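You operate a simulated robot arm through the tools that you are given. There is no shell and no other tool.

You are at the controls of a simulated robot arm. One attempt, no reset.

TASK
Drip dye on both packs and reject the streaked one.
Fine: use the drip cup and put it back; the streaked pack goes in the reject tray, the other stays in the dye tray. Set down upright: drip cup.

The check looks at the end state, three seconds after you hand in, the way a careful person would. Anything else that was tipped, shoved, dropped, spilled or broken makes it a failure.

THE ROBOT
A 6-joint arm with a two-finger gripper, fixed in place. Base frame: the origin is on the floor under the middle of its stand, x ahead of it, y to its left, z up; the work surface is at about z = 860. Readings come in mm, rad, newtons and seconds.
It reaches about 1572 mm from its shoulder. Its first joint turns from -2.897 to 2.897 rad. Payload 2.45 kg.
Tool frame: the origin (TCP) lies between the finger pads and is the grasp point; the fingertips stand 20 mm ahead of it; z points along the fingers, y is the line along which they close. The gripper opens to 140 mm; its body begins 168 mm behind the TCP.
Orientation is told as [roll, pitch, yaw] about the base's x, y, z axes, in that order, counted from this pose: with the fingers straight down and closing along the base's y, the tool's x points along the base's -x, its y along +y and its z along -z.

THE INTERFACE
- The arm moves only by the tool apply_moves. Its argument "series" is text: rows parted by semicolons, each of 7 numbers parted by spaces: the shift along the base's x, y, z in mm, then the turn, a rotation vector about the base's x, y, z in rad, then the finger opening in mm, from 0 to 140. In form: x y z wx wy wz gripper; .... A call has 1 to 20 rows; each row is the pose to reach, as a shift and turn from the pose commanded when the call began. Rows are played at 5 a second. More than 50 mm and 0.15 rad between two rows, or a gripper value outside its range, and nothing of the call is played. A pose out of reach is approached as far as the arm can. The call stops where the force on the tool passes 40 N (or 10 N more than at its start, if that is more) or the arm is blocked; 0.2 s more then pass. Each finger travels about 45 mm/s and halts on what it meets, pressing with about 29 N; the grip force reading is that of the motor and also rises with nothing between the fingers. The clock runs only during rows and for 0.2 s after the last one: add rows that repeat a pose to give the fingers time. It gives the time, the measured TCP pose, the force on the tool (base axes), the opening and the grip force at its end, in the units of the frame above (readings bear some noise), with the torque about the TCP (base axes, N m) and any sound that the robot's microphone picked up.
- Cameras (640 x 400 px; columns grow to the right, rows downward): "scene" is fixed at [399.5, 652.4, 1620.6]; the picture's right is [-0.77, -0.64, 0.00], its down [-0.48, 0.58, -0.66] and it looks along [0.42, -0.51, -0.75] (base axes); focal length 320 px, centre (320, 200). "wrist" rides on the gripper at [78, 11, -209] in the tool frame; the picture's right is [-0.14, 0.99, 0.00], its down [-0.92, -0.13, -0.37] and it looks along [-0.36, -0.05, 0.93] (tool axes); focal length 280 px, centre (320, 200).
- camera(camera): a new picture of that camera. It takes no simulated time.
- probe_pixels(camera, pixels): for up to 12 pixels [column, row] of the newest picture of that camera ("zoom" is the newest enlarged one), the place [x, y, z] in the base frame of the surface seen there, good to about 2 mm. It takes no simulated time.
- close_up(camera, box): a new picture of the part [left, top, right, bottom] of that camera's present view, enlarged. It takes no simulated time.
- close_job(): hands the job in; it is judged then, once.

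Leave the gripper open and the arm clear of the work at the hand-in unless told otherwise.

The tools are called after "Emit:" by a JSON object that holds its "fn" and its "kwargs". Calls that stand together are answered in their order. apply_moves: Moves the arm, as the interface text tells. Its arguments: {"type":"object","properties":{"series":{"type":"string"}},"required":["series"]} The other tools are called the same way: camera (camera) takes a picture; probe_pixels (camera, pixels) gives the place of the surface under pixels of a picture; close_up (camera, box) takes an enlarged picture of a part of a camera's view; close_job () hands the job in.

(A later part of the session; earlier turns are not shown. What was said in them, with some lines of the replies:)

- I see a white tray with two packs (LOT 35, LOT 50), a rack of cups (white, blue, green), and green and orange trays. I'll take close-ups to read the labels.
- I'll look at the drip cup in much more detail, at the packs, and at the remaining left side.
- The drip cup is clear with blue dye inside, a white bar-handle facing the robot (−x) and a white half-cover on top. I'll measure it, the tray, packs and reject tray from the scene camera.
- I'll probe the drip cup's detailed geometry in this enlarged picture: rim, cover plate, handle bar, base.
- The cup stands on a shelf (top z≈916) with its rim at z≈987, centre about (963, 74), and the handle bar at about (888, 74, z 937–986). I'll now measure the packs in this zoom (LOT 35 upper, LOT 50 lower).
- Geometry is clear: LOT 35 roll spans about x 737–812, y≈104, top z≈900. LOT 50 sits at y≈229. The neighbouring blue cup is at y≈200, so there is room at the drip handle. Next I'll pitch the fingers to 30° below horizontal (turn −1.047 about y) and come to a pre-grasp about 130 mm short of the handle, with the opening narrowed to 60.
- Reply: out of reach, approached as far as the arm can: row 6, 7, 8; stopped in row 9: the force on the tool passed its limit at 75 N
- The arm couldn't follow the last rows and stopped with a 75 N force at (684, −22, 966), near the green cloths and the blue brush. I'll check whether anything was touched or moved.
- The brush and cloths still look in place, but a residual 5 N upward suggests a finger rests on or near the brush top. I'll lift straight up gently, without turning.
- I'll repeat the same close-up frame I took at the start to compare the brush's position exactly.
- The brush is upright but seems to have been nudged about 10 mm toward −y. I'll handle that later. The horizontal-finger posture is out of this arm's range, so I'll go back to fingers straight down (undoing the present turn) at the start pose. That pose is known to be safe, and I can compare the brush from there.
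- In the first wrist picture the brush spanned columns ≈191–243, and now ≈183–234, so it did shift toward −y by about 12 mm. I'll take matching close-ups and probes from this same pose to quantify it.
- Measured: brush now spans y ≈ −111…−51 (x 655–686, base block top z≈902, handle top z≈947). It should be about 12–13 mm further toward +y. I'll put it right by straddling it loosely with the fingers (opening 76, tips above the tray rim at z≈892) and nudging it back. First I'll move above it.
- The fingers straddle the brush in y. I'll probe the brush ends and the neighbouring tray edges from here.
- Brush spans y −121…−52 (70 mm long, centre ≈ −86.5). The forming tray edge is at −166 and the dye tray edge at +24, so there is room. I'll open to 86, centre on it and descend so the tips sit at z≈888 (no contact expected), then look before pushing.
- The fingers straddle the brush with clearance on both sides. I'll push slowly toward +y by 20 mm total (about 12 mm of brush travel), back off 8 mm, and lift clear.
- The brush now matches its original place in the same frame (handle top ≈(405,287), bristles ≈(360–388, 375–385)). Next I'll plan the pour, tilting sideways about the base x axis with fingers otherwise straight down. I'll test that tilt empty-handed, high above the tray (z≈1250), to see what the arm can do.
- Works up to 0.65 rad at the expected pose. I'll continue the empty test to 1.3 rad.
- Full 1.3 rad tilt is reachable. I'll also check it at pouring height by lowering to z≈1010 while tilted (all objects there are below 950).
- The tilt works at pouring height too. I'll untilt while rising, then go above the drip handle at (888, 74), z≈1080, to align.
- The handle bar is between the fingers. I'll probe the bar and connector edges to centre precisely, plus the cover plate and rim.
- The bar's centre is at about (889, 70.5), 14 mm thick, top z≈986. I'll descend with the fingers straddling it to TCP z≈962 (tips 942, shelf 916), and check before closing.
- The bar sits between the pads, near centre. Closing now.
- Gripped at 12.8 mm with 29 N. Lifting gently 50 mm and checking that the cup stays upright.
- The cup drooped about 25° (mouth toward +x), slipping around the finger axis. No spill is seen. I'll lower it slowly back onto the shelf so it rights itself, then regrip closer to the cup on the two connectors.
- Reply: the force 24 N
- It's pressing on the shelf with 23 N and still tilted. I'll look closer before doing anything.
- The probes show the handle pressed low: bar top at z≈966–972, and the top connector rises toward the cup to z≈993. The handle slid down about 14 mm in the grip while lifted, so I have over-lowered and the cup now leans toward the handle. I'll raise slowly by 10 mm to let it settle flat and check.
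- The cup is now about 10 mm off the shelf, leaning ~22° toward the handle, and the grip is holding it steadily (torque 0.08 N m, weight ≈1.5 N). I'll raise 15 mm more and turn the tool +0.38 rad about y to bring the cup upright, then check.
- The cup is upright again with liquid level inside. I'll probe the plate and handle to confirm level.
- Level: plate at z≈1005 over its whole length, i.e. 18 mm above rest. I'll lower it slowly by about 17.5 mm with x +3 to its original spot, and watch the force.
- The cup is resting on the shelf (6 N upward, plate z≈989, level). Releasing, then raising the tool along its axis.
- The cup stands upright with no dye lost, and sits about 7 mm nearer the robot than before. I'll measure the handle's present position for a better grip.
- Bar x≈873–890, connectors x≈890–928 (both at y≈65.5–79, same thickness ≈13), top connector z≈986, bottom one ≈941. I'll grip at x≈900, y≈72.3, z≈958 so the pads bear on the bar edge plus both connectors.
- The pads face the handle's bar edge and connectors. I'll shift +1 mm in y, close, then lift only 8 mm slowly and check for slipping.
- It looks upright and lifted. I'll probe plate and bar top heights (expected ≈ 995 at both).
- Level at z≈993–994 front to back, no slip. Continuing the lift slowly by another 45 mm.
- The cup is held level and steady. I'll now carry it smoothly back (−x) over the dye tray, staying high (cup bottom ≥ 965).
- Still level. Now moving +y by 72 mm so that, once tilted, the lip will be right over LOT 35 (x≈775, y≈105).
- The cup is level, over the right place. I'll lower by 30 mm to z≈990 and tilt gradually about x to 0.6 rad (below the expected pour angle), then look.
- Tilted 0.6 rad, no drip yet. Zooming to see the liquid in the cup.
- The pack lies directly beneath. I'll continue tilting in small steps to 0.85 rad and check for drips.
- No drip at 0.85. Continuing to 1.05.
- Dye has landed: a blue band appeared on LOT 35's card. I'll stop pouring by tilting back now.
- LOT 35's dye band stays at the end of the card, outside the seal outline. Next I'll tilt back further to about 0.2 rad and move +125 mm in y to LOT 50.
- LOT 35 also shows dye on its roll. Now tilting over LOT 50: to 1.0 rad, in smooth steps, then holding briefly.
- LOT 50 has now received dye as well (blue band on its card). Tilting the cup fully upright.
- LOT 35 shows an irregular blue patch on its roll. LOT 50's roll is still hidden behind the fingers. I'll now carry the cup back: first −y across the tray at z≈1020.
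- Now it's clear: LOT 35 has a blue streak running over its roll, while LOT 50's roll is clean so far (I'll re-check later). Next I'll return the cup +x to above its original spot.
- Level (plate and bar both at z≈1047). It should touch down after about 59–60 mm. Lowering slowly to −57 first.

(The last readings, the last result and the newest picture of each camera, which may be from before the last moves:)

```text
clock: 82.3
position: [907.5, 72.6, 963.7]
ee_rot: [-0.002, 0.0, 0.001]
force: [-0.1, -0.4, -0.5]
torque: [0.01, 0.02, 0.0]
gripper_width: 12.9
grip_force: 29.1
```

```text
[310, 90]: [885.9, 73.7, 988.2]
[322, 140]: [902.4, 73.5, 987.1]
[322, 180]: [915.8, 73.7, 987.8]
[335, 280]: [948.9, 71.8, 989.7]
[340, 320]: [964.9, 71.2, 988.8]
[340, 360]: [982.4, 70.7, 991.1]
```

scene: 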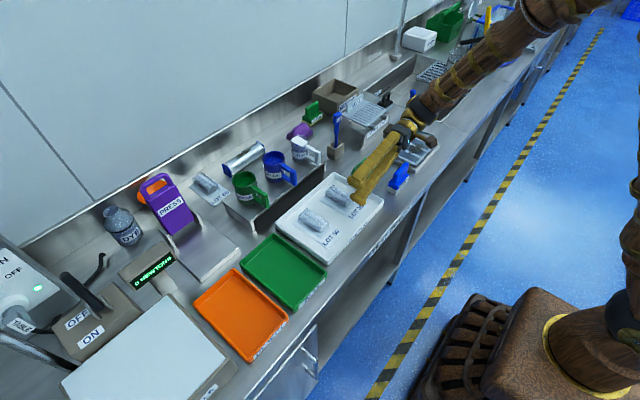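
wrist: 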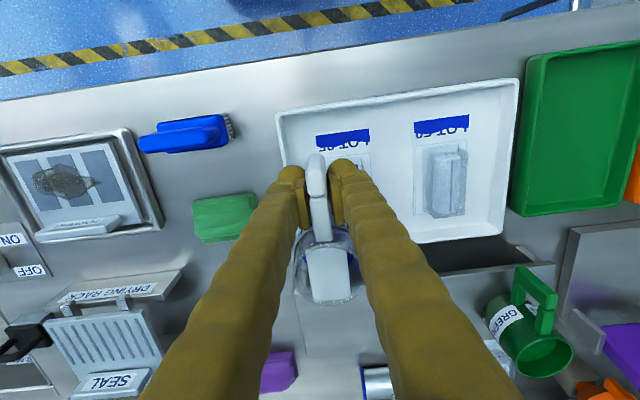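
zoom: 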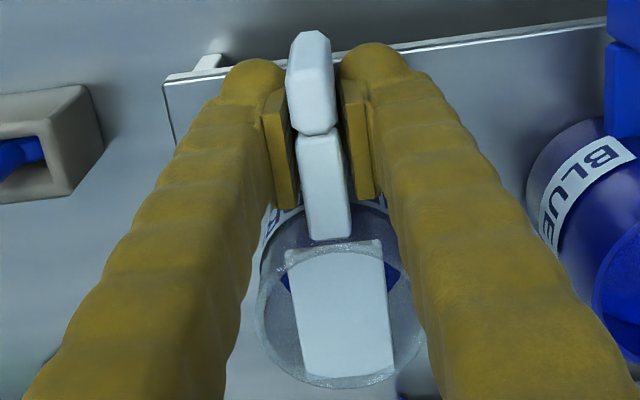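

Bar top at 988 and plate at 989–991, so about 2 mm to go. Lowering in 0.5 mm steps.

Emit:
{"fn": "apply_moves", "kwargs": {"series": "0 0 -0.5 0 0 0 0; 0 0 -1 0 0 0 0; 0 0 -1.5 0 0 0 0; 0 0 -2 0 0 0 0; 0 0 -2.3 0 0 0 0; 0 0 -2.3 0 0 0 0"}}

Emit:
{"fn": "close_up", "kwargs": {"camera": "scene", "box": [280, 125, 340, 170]}}

```text
clock: 83.7
position: [908.1, 71.9, 961.3]
ee_rot: [-0.002, -0.002, 0.0]
force: [-0.4, 0.3, -1.3]
torque: [0.03, 0.02, 0.0]
gripper_width: 12.6
grip_force: 29.1
```

```text
8.89 times, centred on (310, 148) of scene
```

zoom: 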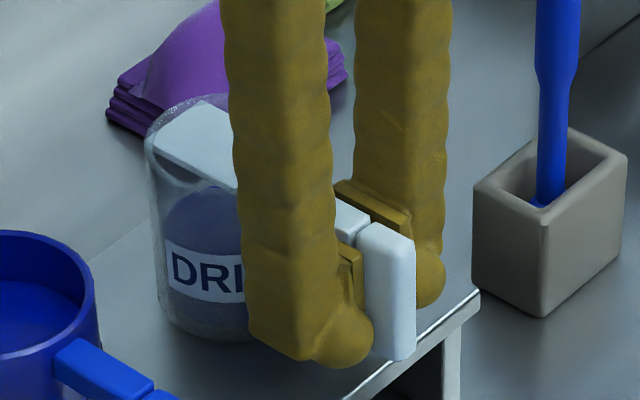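

Still no contact force (−1.3 N is just its weight). A bit lower.

Emit:
{"fn": "apply_moves", "kwargs": {"series": "0 0 -0.5 0 0 0 0; 0 0 -1 0 0 0 0; 0 0 -1.5 0 0 0 0; 0 0 -1.5 0 0 0 0"}}

```text
clock: 84.7
position: [908.5, 72.6, 959.2]
ee_rot: [-0.003, -0.002, 0.001]
force: [-3.9, -0.5, 13.7]
torque: [-0.01, -0.52, 0.02]
gripper_width: 12.7
grip_force: 28.3
```

Contact: 13.7 N. I'll ease up 0.8 mm, release, and check before retreating.

Emit:
{"fn": "apply_moves", "kwargs": {"series": "0 0 0.8 0 0 0 0; 0 0 0.8 0 0 0 0; 0 0 0.8 0 0 0 13.5; 0 0 0.8 0 0 0 16; 0 0 0.8 0 0 0 24; 0 0 0.8 0 0 0 40; 0 0 0.8 0 0 0 60; 0 0 0.8 0 0 0 60; 0 0 0.8 0 0 0 60"}}

Emit:
{"fn": "close_up", "kwargs": {"camera": "scene", "box": [280, 125, 340, 170]}}

Emit:
{"fn": "close_up", "kwargs": {"camera": "wrist", "box": [240, 120, 400, 310]}}

```text
clock: 86.7
position: [906.5, 72.9, 959.9]
ee_rot: [-0.003, -0.002, -0.001]
force: [0.5, -0.5, 0.3]
torque: [0.0, 0.01, 0.01]
gripper_width: 60.4
grip_force: 0.2
```

```text
8.89 times, centred on (310, 148) of scene
```

zoom: 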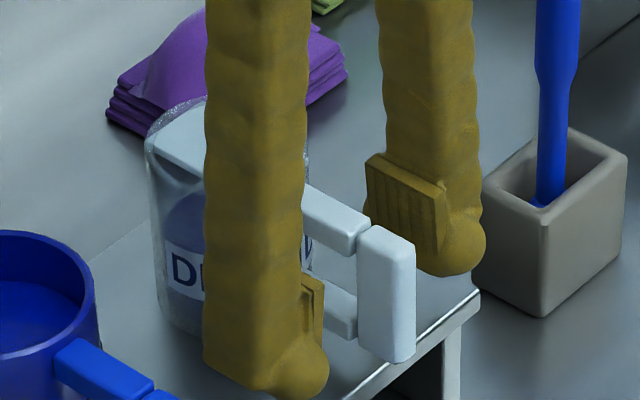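

```text
2.11 times, centred on (320, 215) of wrist
```

zoom: 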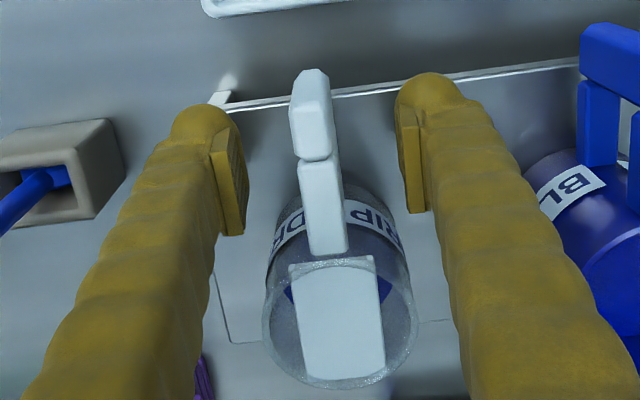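

Released, and the cup stands upright at its original location. I'll retreat straight up.

Emit:
{"fn": "apply_moves", "kwargs": {"series": "0 0 10 0 0 0 60; 0 0 25 0 0 0 60; 0 0 50 0 0 0 60; 0 0 85 0 0 0 60; 0 0 125 0 0 0 60; 0 0 165 0 0 0 60; -40 5 190 0 0 0 60; -80 10 200 0 0 0 60; -120 20 200 0 0 0 60; -120 20 200 0 0 0 60"}}

Emit:
{"fn": "close_up", "kwargs": {"camera": "scene", "box": [280, 125, 340, 170]}}

Emit:
{"fn": "close_up", "kwargs": {"camera": "scene", "box": [260, 155, 390, 260]}}

Emit:
{"fn": "camera", "kwargs": {"camera": "wrist"}}

```text
clock: 88.9
position: [788.9, 92.4, 1159.1]
ee_rot: [-0.003, -0.002, 0.002]
force: [0.5, 0.3, -0.3]
torque: [0.01, -0.01, 0.03]
gripper_width: 59.9
grip_force: 0.0
```

```text
8.89 times, centred on (310, 148) of scene
```

zoom: 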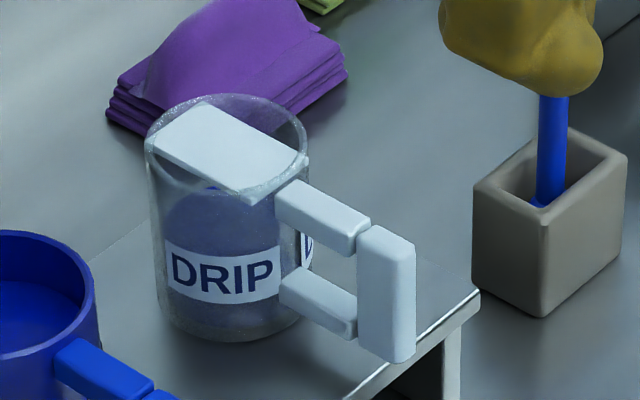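

```text
3.81 times, centred on (325, 208) of scene
```

zoom: 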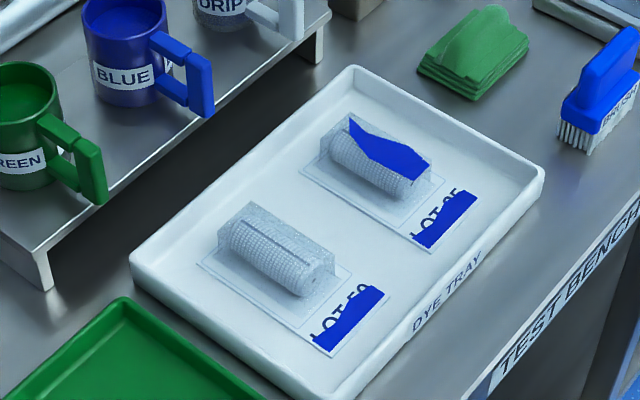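

```text
taken
```

wrist: 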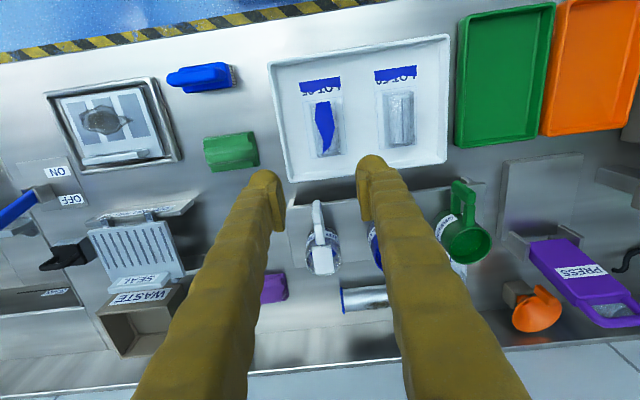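

The drip cup is back in its place, upright. LOT 35 carries a blue streak over its roll. LOT 50's roll is clean more than 20 s after its drip, so LOT 35 is the reject. I'll measure the pack and the orange REJECT tray.

Emit:
{"fn": "close_up", "kwargs": {"camera": "scene", "box": [310, 165, 380, 225]}}

Emit:
{"fn": "probe_pixels", "kwargs": {"camera": "zoom", "pixels": [[260, 95], [390, 165], [245, 155], [330, 210], [215, 190], [430, 330], [525, 235], [310, 60], [440, 130], [330, 150], [400, 200], [275, 130]]}}

Emit:
{"fn": "close_up", "kwargs": {"camera": "scene", "box": [180, 255, 300, 370]}}

Emit:
{"fn": "probe_pixels", "kwargs": {"camera": "zoom", "pixels": [[70, 180], [215, 50], [260, 60], [530, 210], [555, 260], [365, 370], [385, 360], [110, 190], [300, 200], [250, 100], [500, 240], [370, 330]]}}

```text
6.67 times, centred on (345, 195) of scene
```

zoom: 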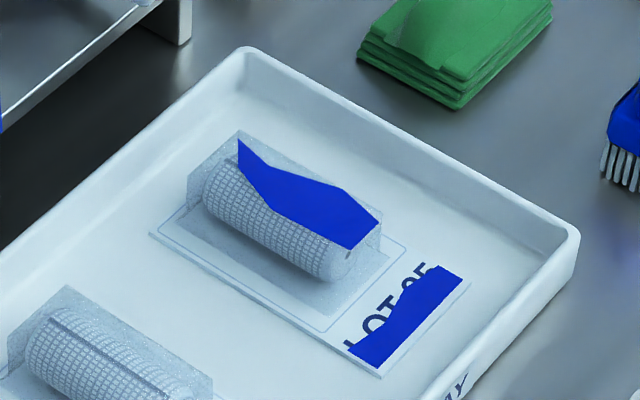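

```text
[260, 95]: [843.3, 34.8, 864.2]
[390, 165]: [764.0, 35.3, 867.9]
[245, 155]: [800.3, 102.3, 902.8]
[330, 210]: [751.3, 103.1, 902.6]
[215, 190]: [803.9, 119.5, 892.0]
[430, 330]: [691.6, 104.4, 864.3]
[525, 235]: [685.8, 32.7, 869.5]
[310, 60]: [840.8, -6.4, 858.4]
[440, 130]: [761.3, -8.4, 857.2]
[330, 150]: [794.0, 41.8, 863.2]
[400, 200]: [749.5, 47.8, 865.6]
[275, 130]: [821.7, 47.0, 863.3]
```

```text
3.48 times, centred on (240, 312) of scene
```

zoom: 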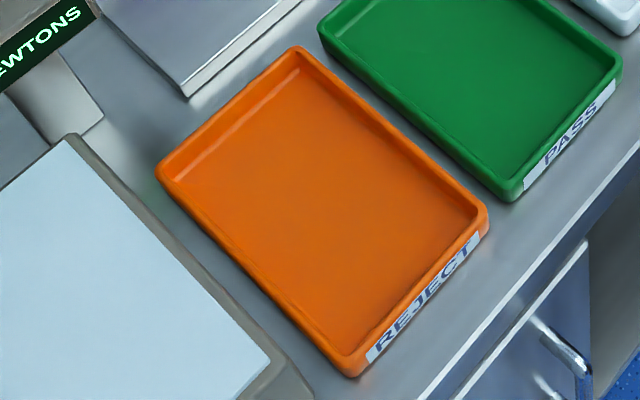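

```text
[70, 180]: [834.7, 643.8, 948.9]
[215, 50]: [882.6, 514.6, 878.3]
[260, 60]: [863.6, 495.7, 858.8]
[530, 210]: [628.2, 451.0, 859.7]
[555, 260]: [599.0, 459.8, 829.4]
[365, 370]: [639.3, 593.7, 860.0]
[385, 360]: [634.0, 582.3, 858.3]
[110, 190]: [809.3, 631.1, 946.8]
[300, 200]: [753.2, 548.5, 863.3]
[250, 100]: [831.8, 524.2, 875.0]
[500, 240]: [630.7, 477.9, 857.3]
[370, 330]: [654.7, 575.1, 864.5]
```

The weighing platform beside the REJECT tray is high (z≈948), so I need exact tray limits. Probing rim corners and inside floor edges.

Emit:
{"fn": "probe_pixels", "kwargs": {"camera": "zoom", "pixels": [[300, 50], [163, 172], [483, 213], [352, 368], [275, 255], [262, 262], [390, 145], [378, 155], [225, 215], [240, 205], [345, 105], [330, 110]]}}

Emit:
{"fn": "probe_pixels", "kwargs": {"camera": "zoom", "pixels": [[255, 235], [248, 245], [240, 253], [232, 262], [225, 270], [370, 140], [380, 135], [390, 130], [400, 125], [410, 120], [430, 110], [150, 220]]}}

```text
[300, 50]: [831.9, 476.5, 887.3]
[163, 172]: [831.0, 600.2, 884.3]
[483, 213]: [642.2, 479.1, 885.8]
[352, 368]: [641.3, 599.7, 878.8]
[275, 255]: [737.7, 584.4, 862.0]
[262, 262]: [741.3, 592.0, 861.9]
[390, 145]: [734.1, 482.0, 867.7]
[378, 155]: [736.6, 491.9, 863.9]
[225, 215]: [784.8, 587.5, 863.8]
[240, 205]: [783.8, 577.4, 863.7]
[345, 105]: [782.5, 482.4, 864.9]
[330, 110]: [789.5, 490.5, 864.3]
```

```text
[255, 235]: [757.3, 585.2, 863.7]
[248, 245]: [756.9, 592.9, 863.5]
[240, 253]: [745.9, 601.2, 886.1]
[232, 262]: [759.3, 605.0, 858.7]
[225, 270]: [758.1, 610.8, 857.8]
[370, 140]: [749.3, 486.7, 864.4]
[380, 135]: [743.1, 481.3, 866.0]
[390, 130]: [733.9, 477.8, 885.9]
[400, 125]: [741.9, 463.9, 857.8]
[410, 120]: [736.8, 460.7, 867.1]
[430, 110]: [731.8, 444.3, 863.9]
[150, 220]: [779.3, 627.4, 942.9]
```

REJECT tray interior: x≈645–828, y≈481–597 (rim z 886), centre about (737, 539). The card (130×68) fits lengthwise in x, and the fingers have about 10 mm margin each side. Next I'll position above LOT 35's roll (x≈771, y≈104) at z≈1040 with opening 64, and check alignment.

Emit:
{"fn": "apply_moves", "kwargs": {"series": "-6 4 -30 0 0 0 62; -12 8 -60 0 0 0 64; -18 11.6 -90 0 0 0 64; -18 11.6 -119 0 0 0 64; -18 11.6 -119 0 0 0 64"}}

Emit:
{"fn": "camera", "kwargs": {"camera": "wrist"}}

Emit:
{"fn": "close_up", "kwargs": {"camera": "wrist", "box": [230, 80, 420, 210]}}

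Emit:
{"fn": "probe_pixels", "kwargs": {"camera": "zoom", "pixels": [[265, 150], [280, 200], [340, 150], [360, 200], [300, 180], [320, 230], [330, 180], [350, 240], [270, 240], [240, 100], [350, 80], [290, 110]]}}

```text
clock: 90.1
position: [770.0, 103.5, 1041.2]
ee_rot: [-0.001, -0.002, 0.001]
force: [-0.4, 1.1, 0.7]
torque: [0.01, 0.02, 0.02]
gripper_width: 63.8
grip_force: 0.1
```

```text
taken
```

wrist: 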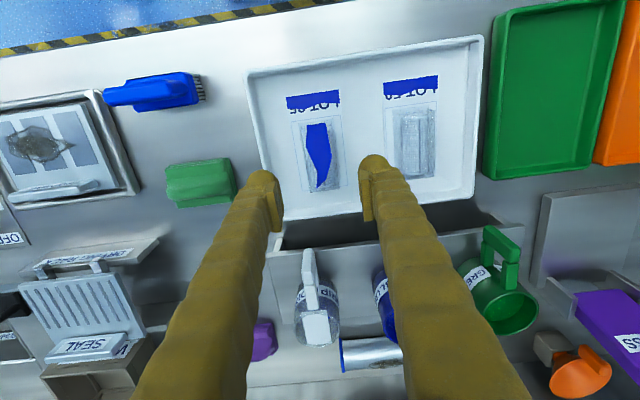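

```text
3.08 times, centred on (325, 145) of wrist
```

zoom: 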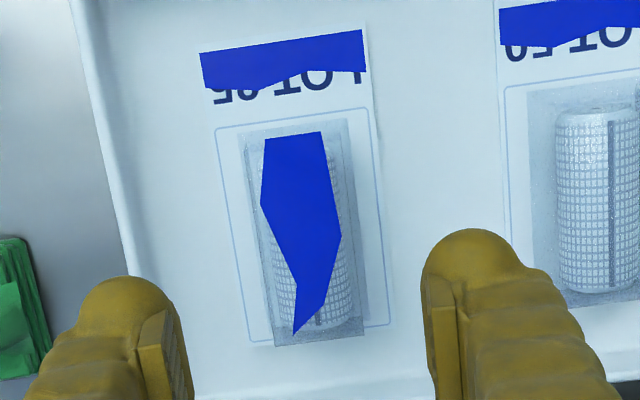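

```text
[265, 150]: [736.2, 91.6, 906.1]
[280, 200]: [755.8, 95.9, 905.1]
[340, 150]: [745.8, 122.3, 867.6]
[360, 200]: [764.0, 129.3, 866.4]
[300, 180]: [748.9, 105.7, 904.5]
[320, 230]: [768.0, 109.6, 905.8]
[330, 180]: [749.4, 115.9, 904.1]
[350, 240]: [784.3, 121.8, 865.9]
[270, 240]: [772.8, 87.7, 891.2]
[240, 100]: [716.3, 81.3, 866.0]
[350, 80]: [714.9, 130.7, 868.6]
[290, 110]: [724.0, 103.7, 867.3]
```

Aligned: the roll spans y≈87–121, centre 104. The streak on LOT 35 is unmistakable, and LOT 50 is clean. Descending straight to TCP z≈891 (tips ~4 mm above the card).

Emit:
{"fn": "apply_moves", "kwargs": {"series": "0 0.5 -30 0 0 0 64; 0 0.5 -60 0 0 0 64; 0 0.5 -90 0 0 0 64; 0 0.5 -110 0 0 0 64; 0 0.5 -125 0 0 0 64; 0 0.5 -136 0 0 0 64; 0 0.5 -144 0 0 0 64; 0 0.5 -150 0 0 0 64; 0 0.5 -150 0 0 0 64"}}

Emit:
{"fn": "close_up", "kwargs": {"camera": "wrist", "box": [220, 80, 420, 230]}}

Emit:
{"fn": "close_up", "kwargs": {"camera": "scene", "box": [300, 145, 390, 230]}}

```text
clock: 92.1
position: [770.0, 104.6, 891.2]
ee_rot: [-0.003, -0.001, 0.001]
force: [0.3, 0.0, -0.1]
torque: [-0.01, -0.01, -0.02]
gripper_width: 64.3
grip_force: 0.2
```

```text
2.67 times, centred on (320, 155) of wrist
```

zoom: 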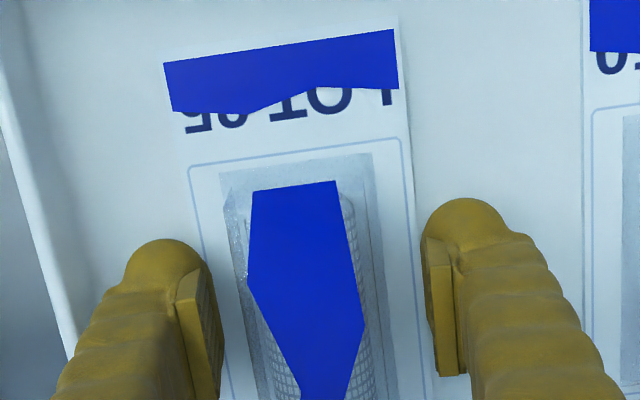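

```text
4.71 times, centred on (345, 188) of scene
```

zoom: 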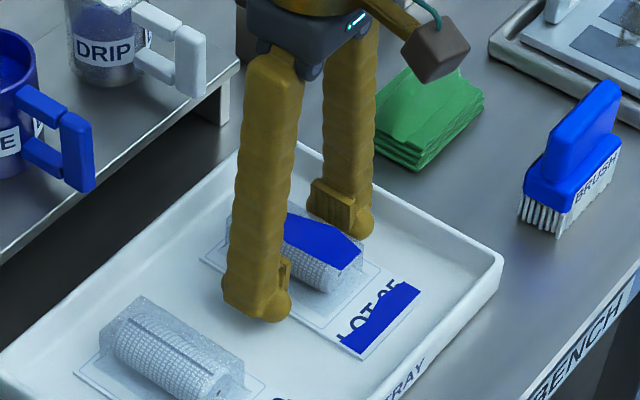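

The fingers straddle the roll. Closing.

Emit:
{"fn": "apply_moves", "kwargs": {"series": "0 0 0 0 0 0 50; 0 0 0 0 0 0 40; 0 0 0 0 0 0 30; 0 0 0 0 0 0 22; 0 0 0 0 0 0 15; 0 0 0 0 0 0 15; 0 0 0 0 0 0 15"}}

Emit:
{"fn": "apply_moves", "kwargs": {"series": "0 0 2 0 0 0 15; 0 0 4 0 0 0 15; 0 0 7 0 0 0 15; 0 0 11 0 0 0 15; 0 0 16 0 0 0 15; 0 0 22 0 0 0 15; 0 0 28 0 0 0 15; 0 0 28 0 0 0 15"}}

Emit:
{"fn": "close_up", "kwargs": {"camera": "scene", "box": [300, 145, 390, 230]}}

Emit:
{"fn": "close_up", "kwargs": {"camera": "wrist", "box": [220, 80, 420, 230]}}

```text
clock: 93.7
position: [769.8, 104.7, 891.4]
ee_rot: [-0.002, -0.002, 0.0]
force: [-0.6, 0.8, 0.6]
torque: [0.02, -0.03, -0.01]
gripper_width: 38.6
grip_force: 28.7
```

```text
clock: 95.5
position: [770.4, 104.6, 918.7]
ee_rot: [-0.002, -0.003, 0.0]
force: [0.2, -0.3, 0.0]
torque: [0.01, -0.03, 0.02]
gripper_width: 38.3
grip_force: 29.3
```

```text
4.71 times, centred on (345, 188) of scene
```

zoom: 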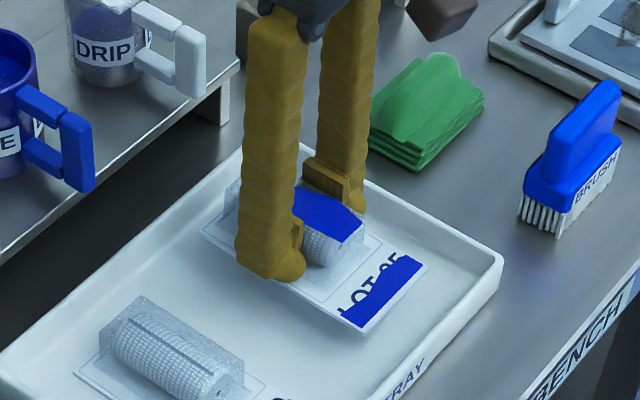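

```text
2.67 times, centred on (320, 155) of wrist
```

zoom: 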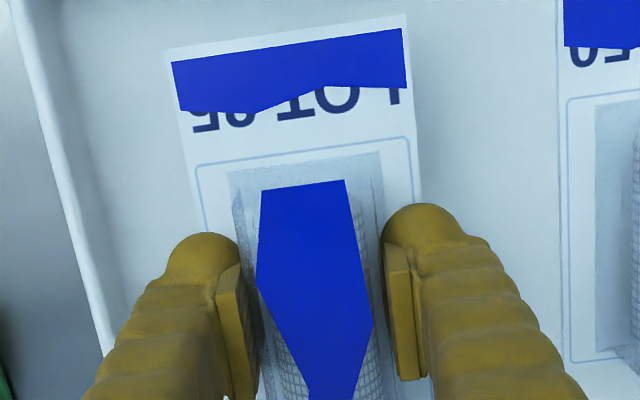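

Pack lifted level, grip 38 mm. Raising to z≈1000 and carrying it toward the REJECT tray (+y), x −21 so the card centres in the tray.

Emit:
{"fn": "apply_moves", "kwargs": {"series": "0 0 12 0 0 0 15; 0 0 32 0 0 0 15; 0 0 55 0 0 0 15; 0 5 75 0 0 0 15; 0 18 82 0 0 0 15; -1 38 82 0 0 0 15; -2 64 82 0 0 0 15; -4 94 82 0 0 0 15; -6 124 82 0 0 0 15; -8 154 82 0 0 0 15; -10 184 82 0 0 0 15; -12 214 82 0 0 0 15; -14 244 82 0 0 0 15; -16 274 82 0 0 0 15; -18 304 82 0 0 0 15; -20 334 82 0 0 0 15; -21 362 82 0 0 0 15; -21 386 82 0 0 0 15; -21 404 82 0 0 0 15; -21 404 82 0 0 0 15"}}

Emit:
{"fn": "camera", "kwargs": {"camera": "scene"}}

Emit:
{"fn": "camera", "kwargs": {"camera": "wrist"}}

```text
clock: 99.7
position: [751.1, 510.1, 1001.5]
ee_rot: [-0.002, -0.001, 0.0]
force: [-0.1, -0.3, -0.4]
torque: [-0.01, 0.01, 0.02]
gripper_width: 38.3
grip_force: 29.0
```

```text
taken
```

scene: 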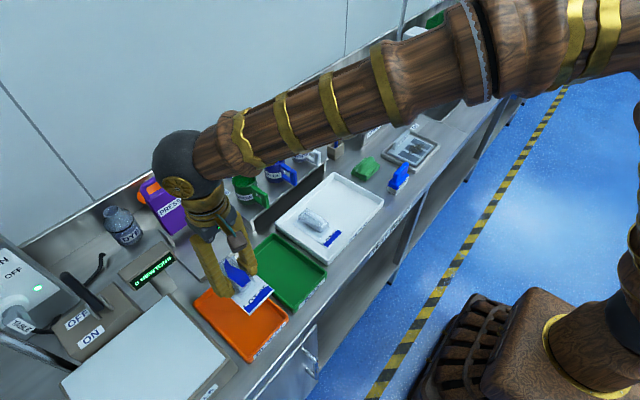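

```text
taken
```

wrist: 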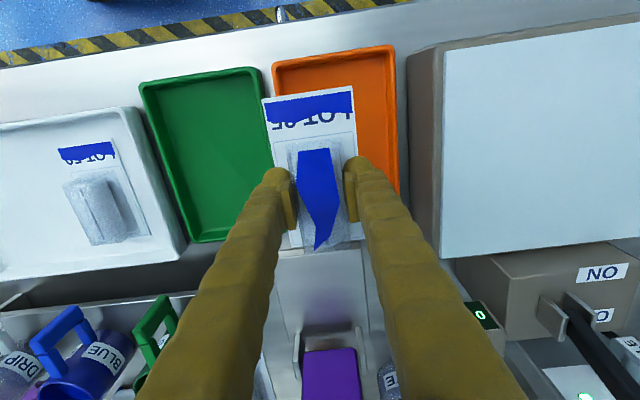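

On track. Moving the last 29 mm in y and lowering to about 20 mm above the placing height to check alignment.

Emit:
{"fn": "apply_moves", "kwargs": {"series": "0 10 0 0 0 0 15; 0 20 -5 0 0 0 15; 0 29 -15 0 0 0 15; 0 29 -35 0 0 0 15; 0 29 -55 0 0 0 15; 0 29 -72 0 0 0 15; 0 29 -85 0 0 0 15; 0 29 -85 0 0 0 15"}}

Emit:
{"fn": "camera", "kwargs": {"camera": "wrist"}}

Emit:
{"fn": "close_up", "kwargs": {"camera": "wrist", "box": [180, 50, 460, 240]}}

Emit:
{"fn": "close_up", "kwargs": {"camera": "scene", "box": [160, 220, 320, 370]}}

```text
clock: 101.5
position: [747.8, 537.1, 916.5]
ee_rot: [0.0, -0.002, 0.0]
force: [0.9, -0.3, 0.5]
torque: [-0.02, 0.01, -0.01]
gripper_width: 38.3
grip_force: 29.2
```

```text
taken
```

wrist: 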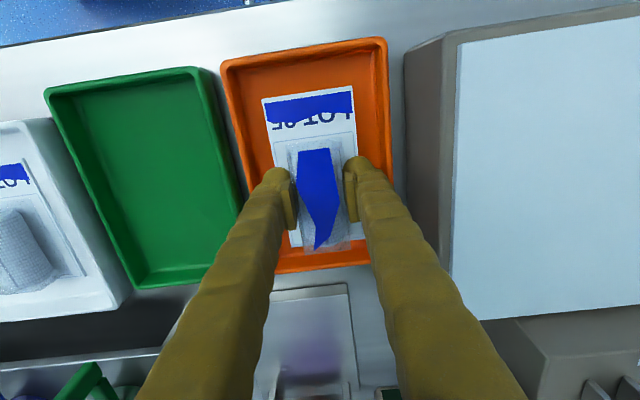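

```text
2.11 times, centred on (320, 145) of wrist
```

zoom: 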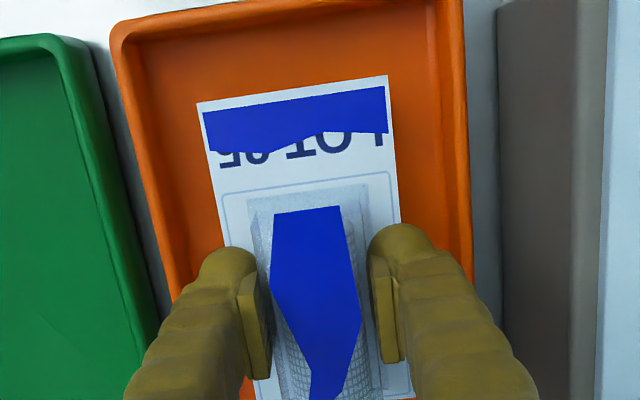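

```text
2.67 times, centred on (240, 295) of scene
```

zoom: 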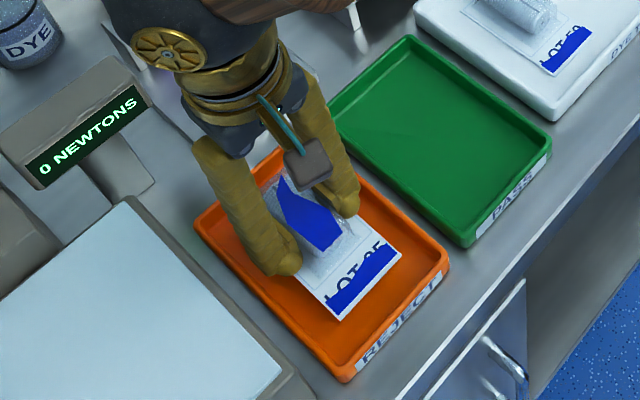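

The pack sits over the tray. I'll probe card edges and tray walls for clearance.

Emit:
{"fn": "probe_pixels", "kwargs": {"camera": "zoom", "pixels": [[330, 305], [390, 265], [250, 290], [210, 240], [440, 220], [355, 200]]}}

Emit:
{"fn": "probe_pixels", "kwargs": {"camera": "wrist", "pixels": [[268, 110], [352, 98], [240, 110], [228, 100], [380, 90], [386, 100], [310, 80], [310, 50], [330, 255], [310, 268], [345, 150], [275, 150]]}}

```text
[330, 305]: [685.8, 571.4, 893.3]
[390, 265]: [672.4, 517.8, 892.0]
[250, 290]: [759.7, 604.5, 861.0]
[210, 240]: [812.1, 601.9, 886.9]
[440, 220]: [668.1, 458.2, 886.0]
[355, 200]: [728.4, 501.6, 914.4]
```

```text
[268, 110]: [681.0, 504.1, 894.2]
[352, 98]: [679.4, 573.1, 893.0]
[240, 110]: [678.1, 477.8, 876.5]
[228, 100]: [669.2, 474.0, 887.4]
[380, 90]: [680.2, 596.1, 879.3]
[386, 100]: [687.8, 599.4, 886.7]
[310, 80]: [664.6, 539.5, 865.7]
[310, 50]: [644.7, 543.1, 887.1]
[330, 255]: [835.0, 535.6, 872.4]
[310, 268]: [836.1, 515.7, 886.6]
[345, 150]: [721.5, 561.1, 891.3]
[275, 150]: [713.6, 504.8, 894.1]
```

Well centred: card x≈672–802, y≈504–573 inside tray x 645–832, y 481–597. Card is at z≈893 and needs to reach ≈866. Lowering 24 mm slowly, then fine steps.

Emit:
{"fn": "apply_moves", "kwargs": {"series": "0 1 -5 0 0 0 15; 0 1 -10 0 0 0 15; 0 1 -15 0 0 0 15; 0 1 -19 0 0 0 15; 0 1 -22 0 0 0 15; 0 1 -24 0 0 0 15; 0 1 -24 0 0 0 15"}}

Emit:
{"fn": "probe_pixels", "kwargs": {"camera": "wrist", "pixels": [[268, 110], [345, 150]]}}

```text
clock: 103.1
position: [748.5, 539.1, 891.8]
ee_rot: [-0.001, -0.001, 0.001]
force: [-0.8, 0.0, 1.0]
torque: [0.02, -0.02, 0.0]
gripper_width: 38.0
grip_force: 29.1
```

```text
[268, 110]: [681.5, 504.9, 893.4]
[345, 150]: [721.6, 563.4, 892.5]
```

No contact yet. Fine steps of 0.7 mm.

Emit:
{"fn": "apply_moves", "kwargs": {"series": "0 0 -0.7 0 0 0 15; 0 0 -1.4 0 0 0 15; 0 0 -1.4 0 0 0 15"}}

Emit:
{"fn": "camera", "kwargs": {"camera": "wrist"}}

Emit:
{"fn": "probe_pixels", "kwargs": {"camera": "wrist", "pixels": [[268, 110], [275, 150], [345, 150], [352, 98], [310, 80]]}}

```text
clock: 103.9
position: [749.7, 538.8, 891.7]
ee_rot: [0.0, -0.002, 0.0]
force: [-0.6, -1.4, 12.1]
torque: [-0.02, 0.19, -0.01]
gripper_width: 38.0
grip_force: 28.6
```

```text
taken
```

wrist: 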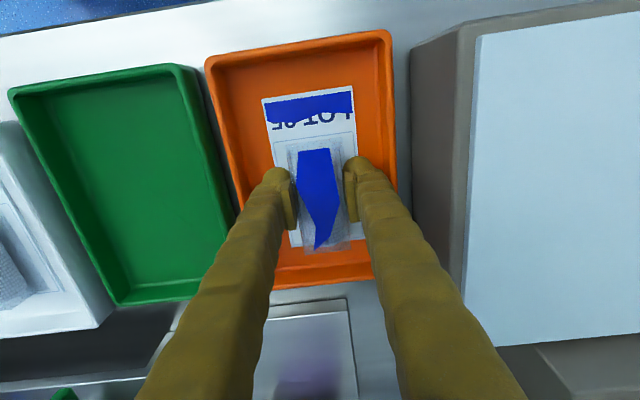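

```text
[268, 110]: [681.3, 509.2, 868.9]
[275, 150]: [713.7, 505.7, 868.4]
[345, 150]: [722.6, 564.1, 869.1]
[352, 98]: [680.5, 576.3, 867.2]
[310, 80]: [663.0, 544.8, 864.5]
```

Down: 12 N contact, card at z≈868 on the tray floor. Opening just to 47 (fingers stay inside the tray walls), then straight up.

Emit:
{"fn": "apply_moves", "kwargs": {"series": "0 0 0.5 0 0 0 36; 0 0 0.5 0 0 0 40; 0 0 0.5 0 0 0 44; 0 0 0.5 0 0 0 47; 0 0 0.5 0 0 0 47; 0 0 0.5 0 0 0 47"}}

Emit:
{"fn": "close_up", "kwargs": {"camera": "wrist", "box": [180, 20, 460, 240]}}

```text
clock: 105.3
position: [747.8, 539.9, 890.3]
ee_rot: [-0.002, -0.002, -0.001]
force: [0.0, 0.4, -0.4]
torque: [0.03, 0.02, 0.01]
gripper_width: 46.9
grip_force: 0.1
```

```text
1.82 times, centred on (320, 130) of wrist
```

zoom: 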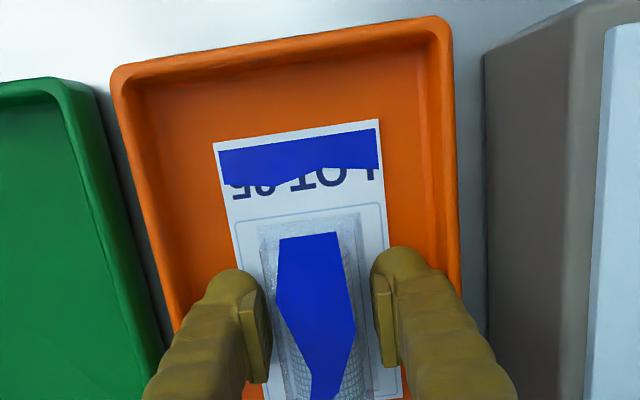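

The pack is released flat in the tray, fingers clear of it and the walls. Lifting straight up slowly, then higher.

Emit:
{"fn": "apply_moves", "kwargs": {"series": "0 0 4 0 0 0 47; 0 0 10 0 0 0 47; 0 0 18 0 0 0 47; 0 0 30 0 0 0 47; 0 0 50 0 0 0 47; 0 0 80 0 0 0 50; 0 0 120 0 0 0 60; 0 0 165 0 0 0 70; 0 0 210 0 0 0 70; 0 0 255 0 0 0 70; 0 0 300 0 0 0 70; 0 0 320 0 0 0 70"}}

Emit:
{"fn": "camera", "kwargs": {"camera": "scene"}}

Emit:
{"fn": "camera", "kwargs": {"camera": "wrist"}}

```text
clock: 107.9
position: [752.3, 536.8, 1212.8]
ee_rot: [-0.001, -0.001, 0.0]
force: [1.2, 0.3, 0.0]
torque: [-0.01, 0.03, -0.01]
gripper_width: 70.0
grip_force: 0.0
```

```text
taken
```

scene: 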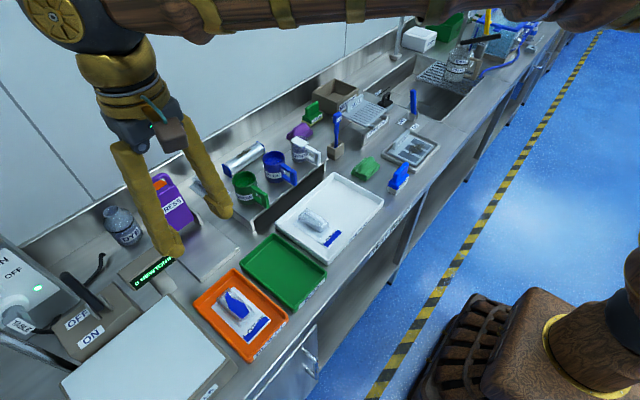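

```text
taken
```

wrist: 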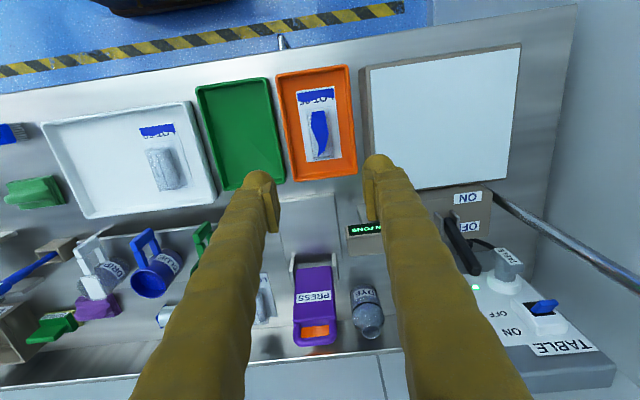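

The pack rests in the REJECT tray. I'll return the arm to its starting pose, high over the bench, with the gripper opened, and then inspect everything.

Emit:
{"fn": "apply_moves", "kwargs": {"series": "-3 -20 5 0 0 0 80; -9 -50 10 0 0 0 90; -18 -85 15 0 0 0 100; -27 -120 15 0 0 0 110; -36 -155 15 0 0 0 120; -45 -190 15 0 0 0 130; -54 -225 15 0 0 0 140; -63 -260 15 0 0 0 140; -72 -295 15 0 0 0 140; -82 -330 15 0 0 0 140; -92 -362 15 0 0 0 140; -100 -388 15 0 0 0 140; -105 -406 15 0 0 0 140; -105 -406 15 0 0 0 140"}}

Emit:
{"fn": "camera", "kwargs": {"camera": "scene"}}

Emit:
{"fn": "camera", "kwargs": {"camera": "wrist"}}

Emit:
{"fn": "close_up", "kwargs": {"camera": "scene", "box": [200, 110, 400, 260]}}

Emit:
{"fn": "close_up", "kwargs": {"camera": "scene", "box": [180, 220, 340, 370]}}

Emit:
{"fn": "close_up", "kwargs": {"camera": "scene", "box": [300, 70, 450, 200]}}

```text
clock: 110.9
position: [645.2, 132.7, 1227.0]
ee_rot: [-0.002, -0.001, 0.001]
force: [-0.1, 0.2, -0.4]
torque: [0.0, 0.01, 0.01]
gripper_width: 139.4
grip_force: 0.0
```

```text
taken
```

scene: 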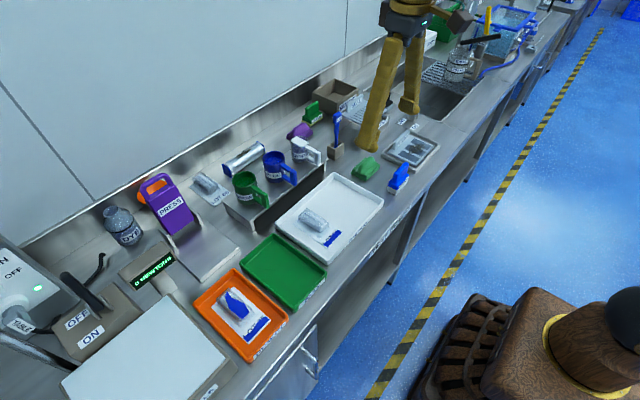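

```text
taken
```

wrist: 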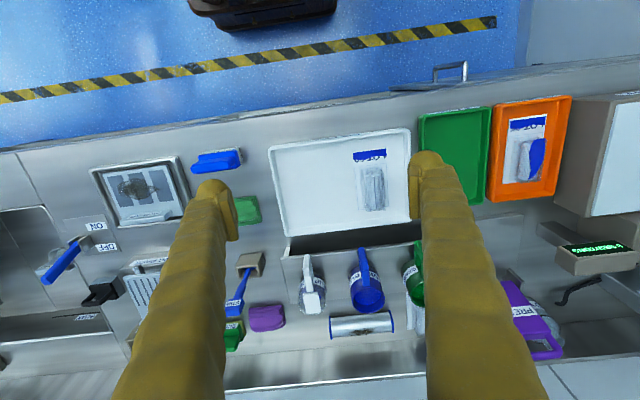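

```text
2.67 times, centred on (300, 185) of scene
```

zoom: 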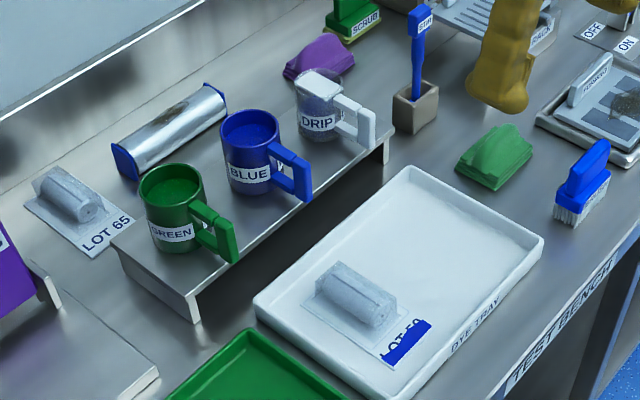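

```text
2.67 times, centred on (260, 295) of scene
```

zoom: 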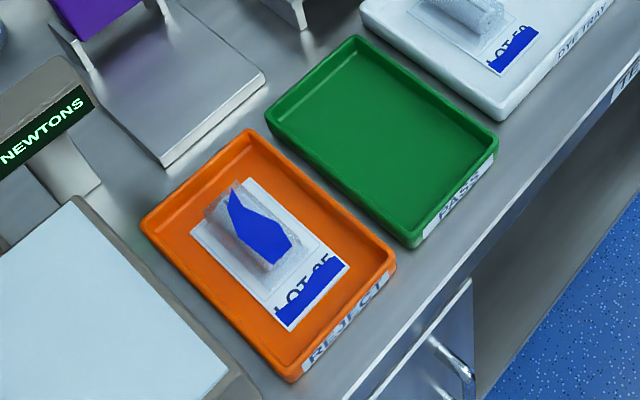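

```text
3.08 times, centred on (375, 135) of scene
```

zoom: 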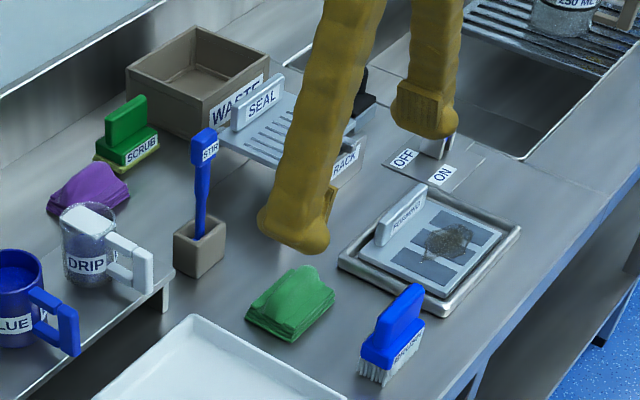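

Final check:
- The drip cup stands upright in its original spot.
- LOT 50 is in the dye tray with a clean roll and dye only on its card.
- LOT 35, with the streak, lies flat in the REJECT tray.
- The brush and all other items match the starting frames, and no spills are visible.
- The arm is clear and the gripper is open.

Handing in.

Emit:
{"fn": "close_job", "kwargs": {}}

```text
The job is handed in.
```

I dripped dye on both packs. LOT 35 streaked, so it now lies flat in the REJECT tray, and I've handed the job in.

- **Packs:** LOT 50 stays in the dye tray. More than 40 seconds after its drip, its roll was still clean, with dye only on its card.
- **Drip cup:** it is back on its shelf, upright and in its original place. On my first lift it slipped in the grip and tilted about 22°. No dye was lost, so I set it down and gripped it closer to the cup.
- **Brush:** an early move went out of the arm's reach and shoved the blue brush about 12 mm; it stayed upright. I pushed it back, and it now matches its starting position to within about 2 mm in the camera views.

I saw no spills or other moved items in the final pictures. The arm is clear of the work with the gripper open.
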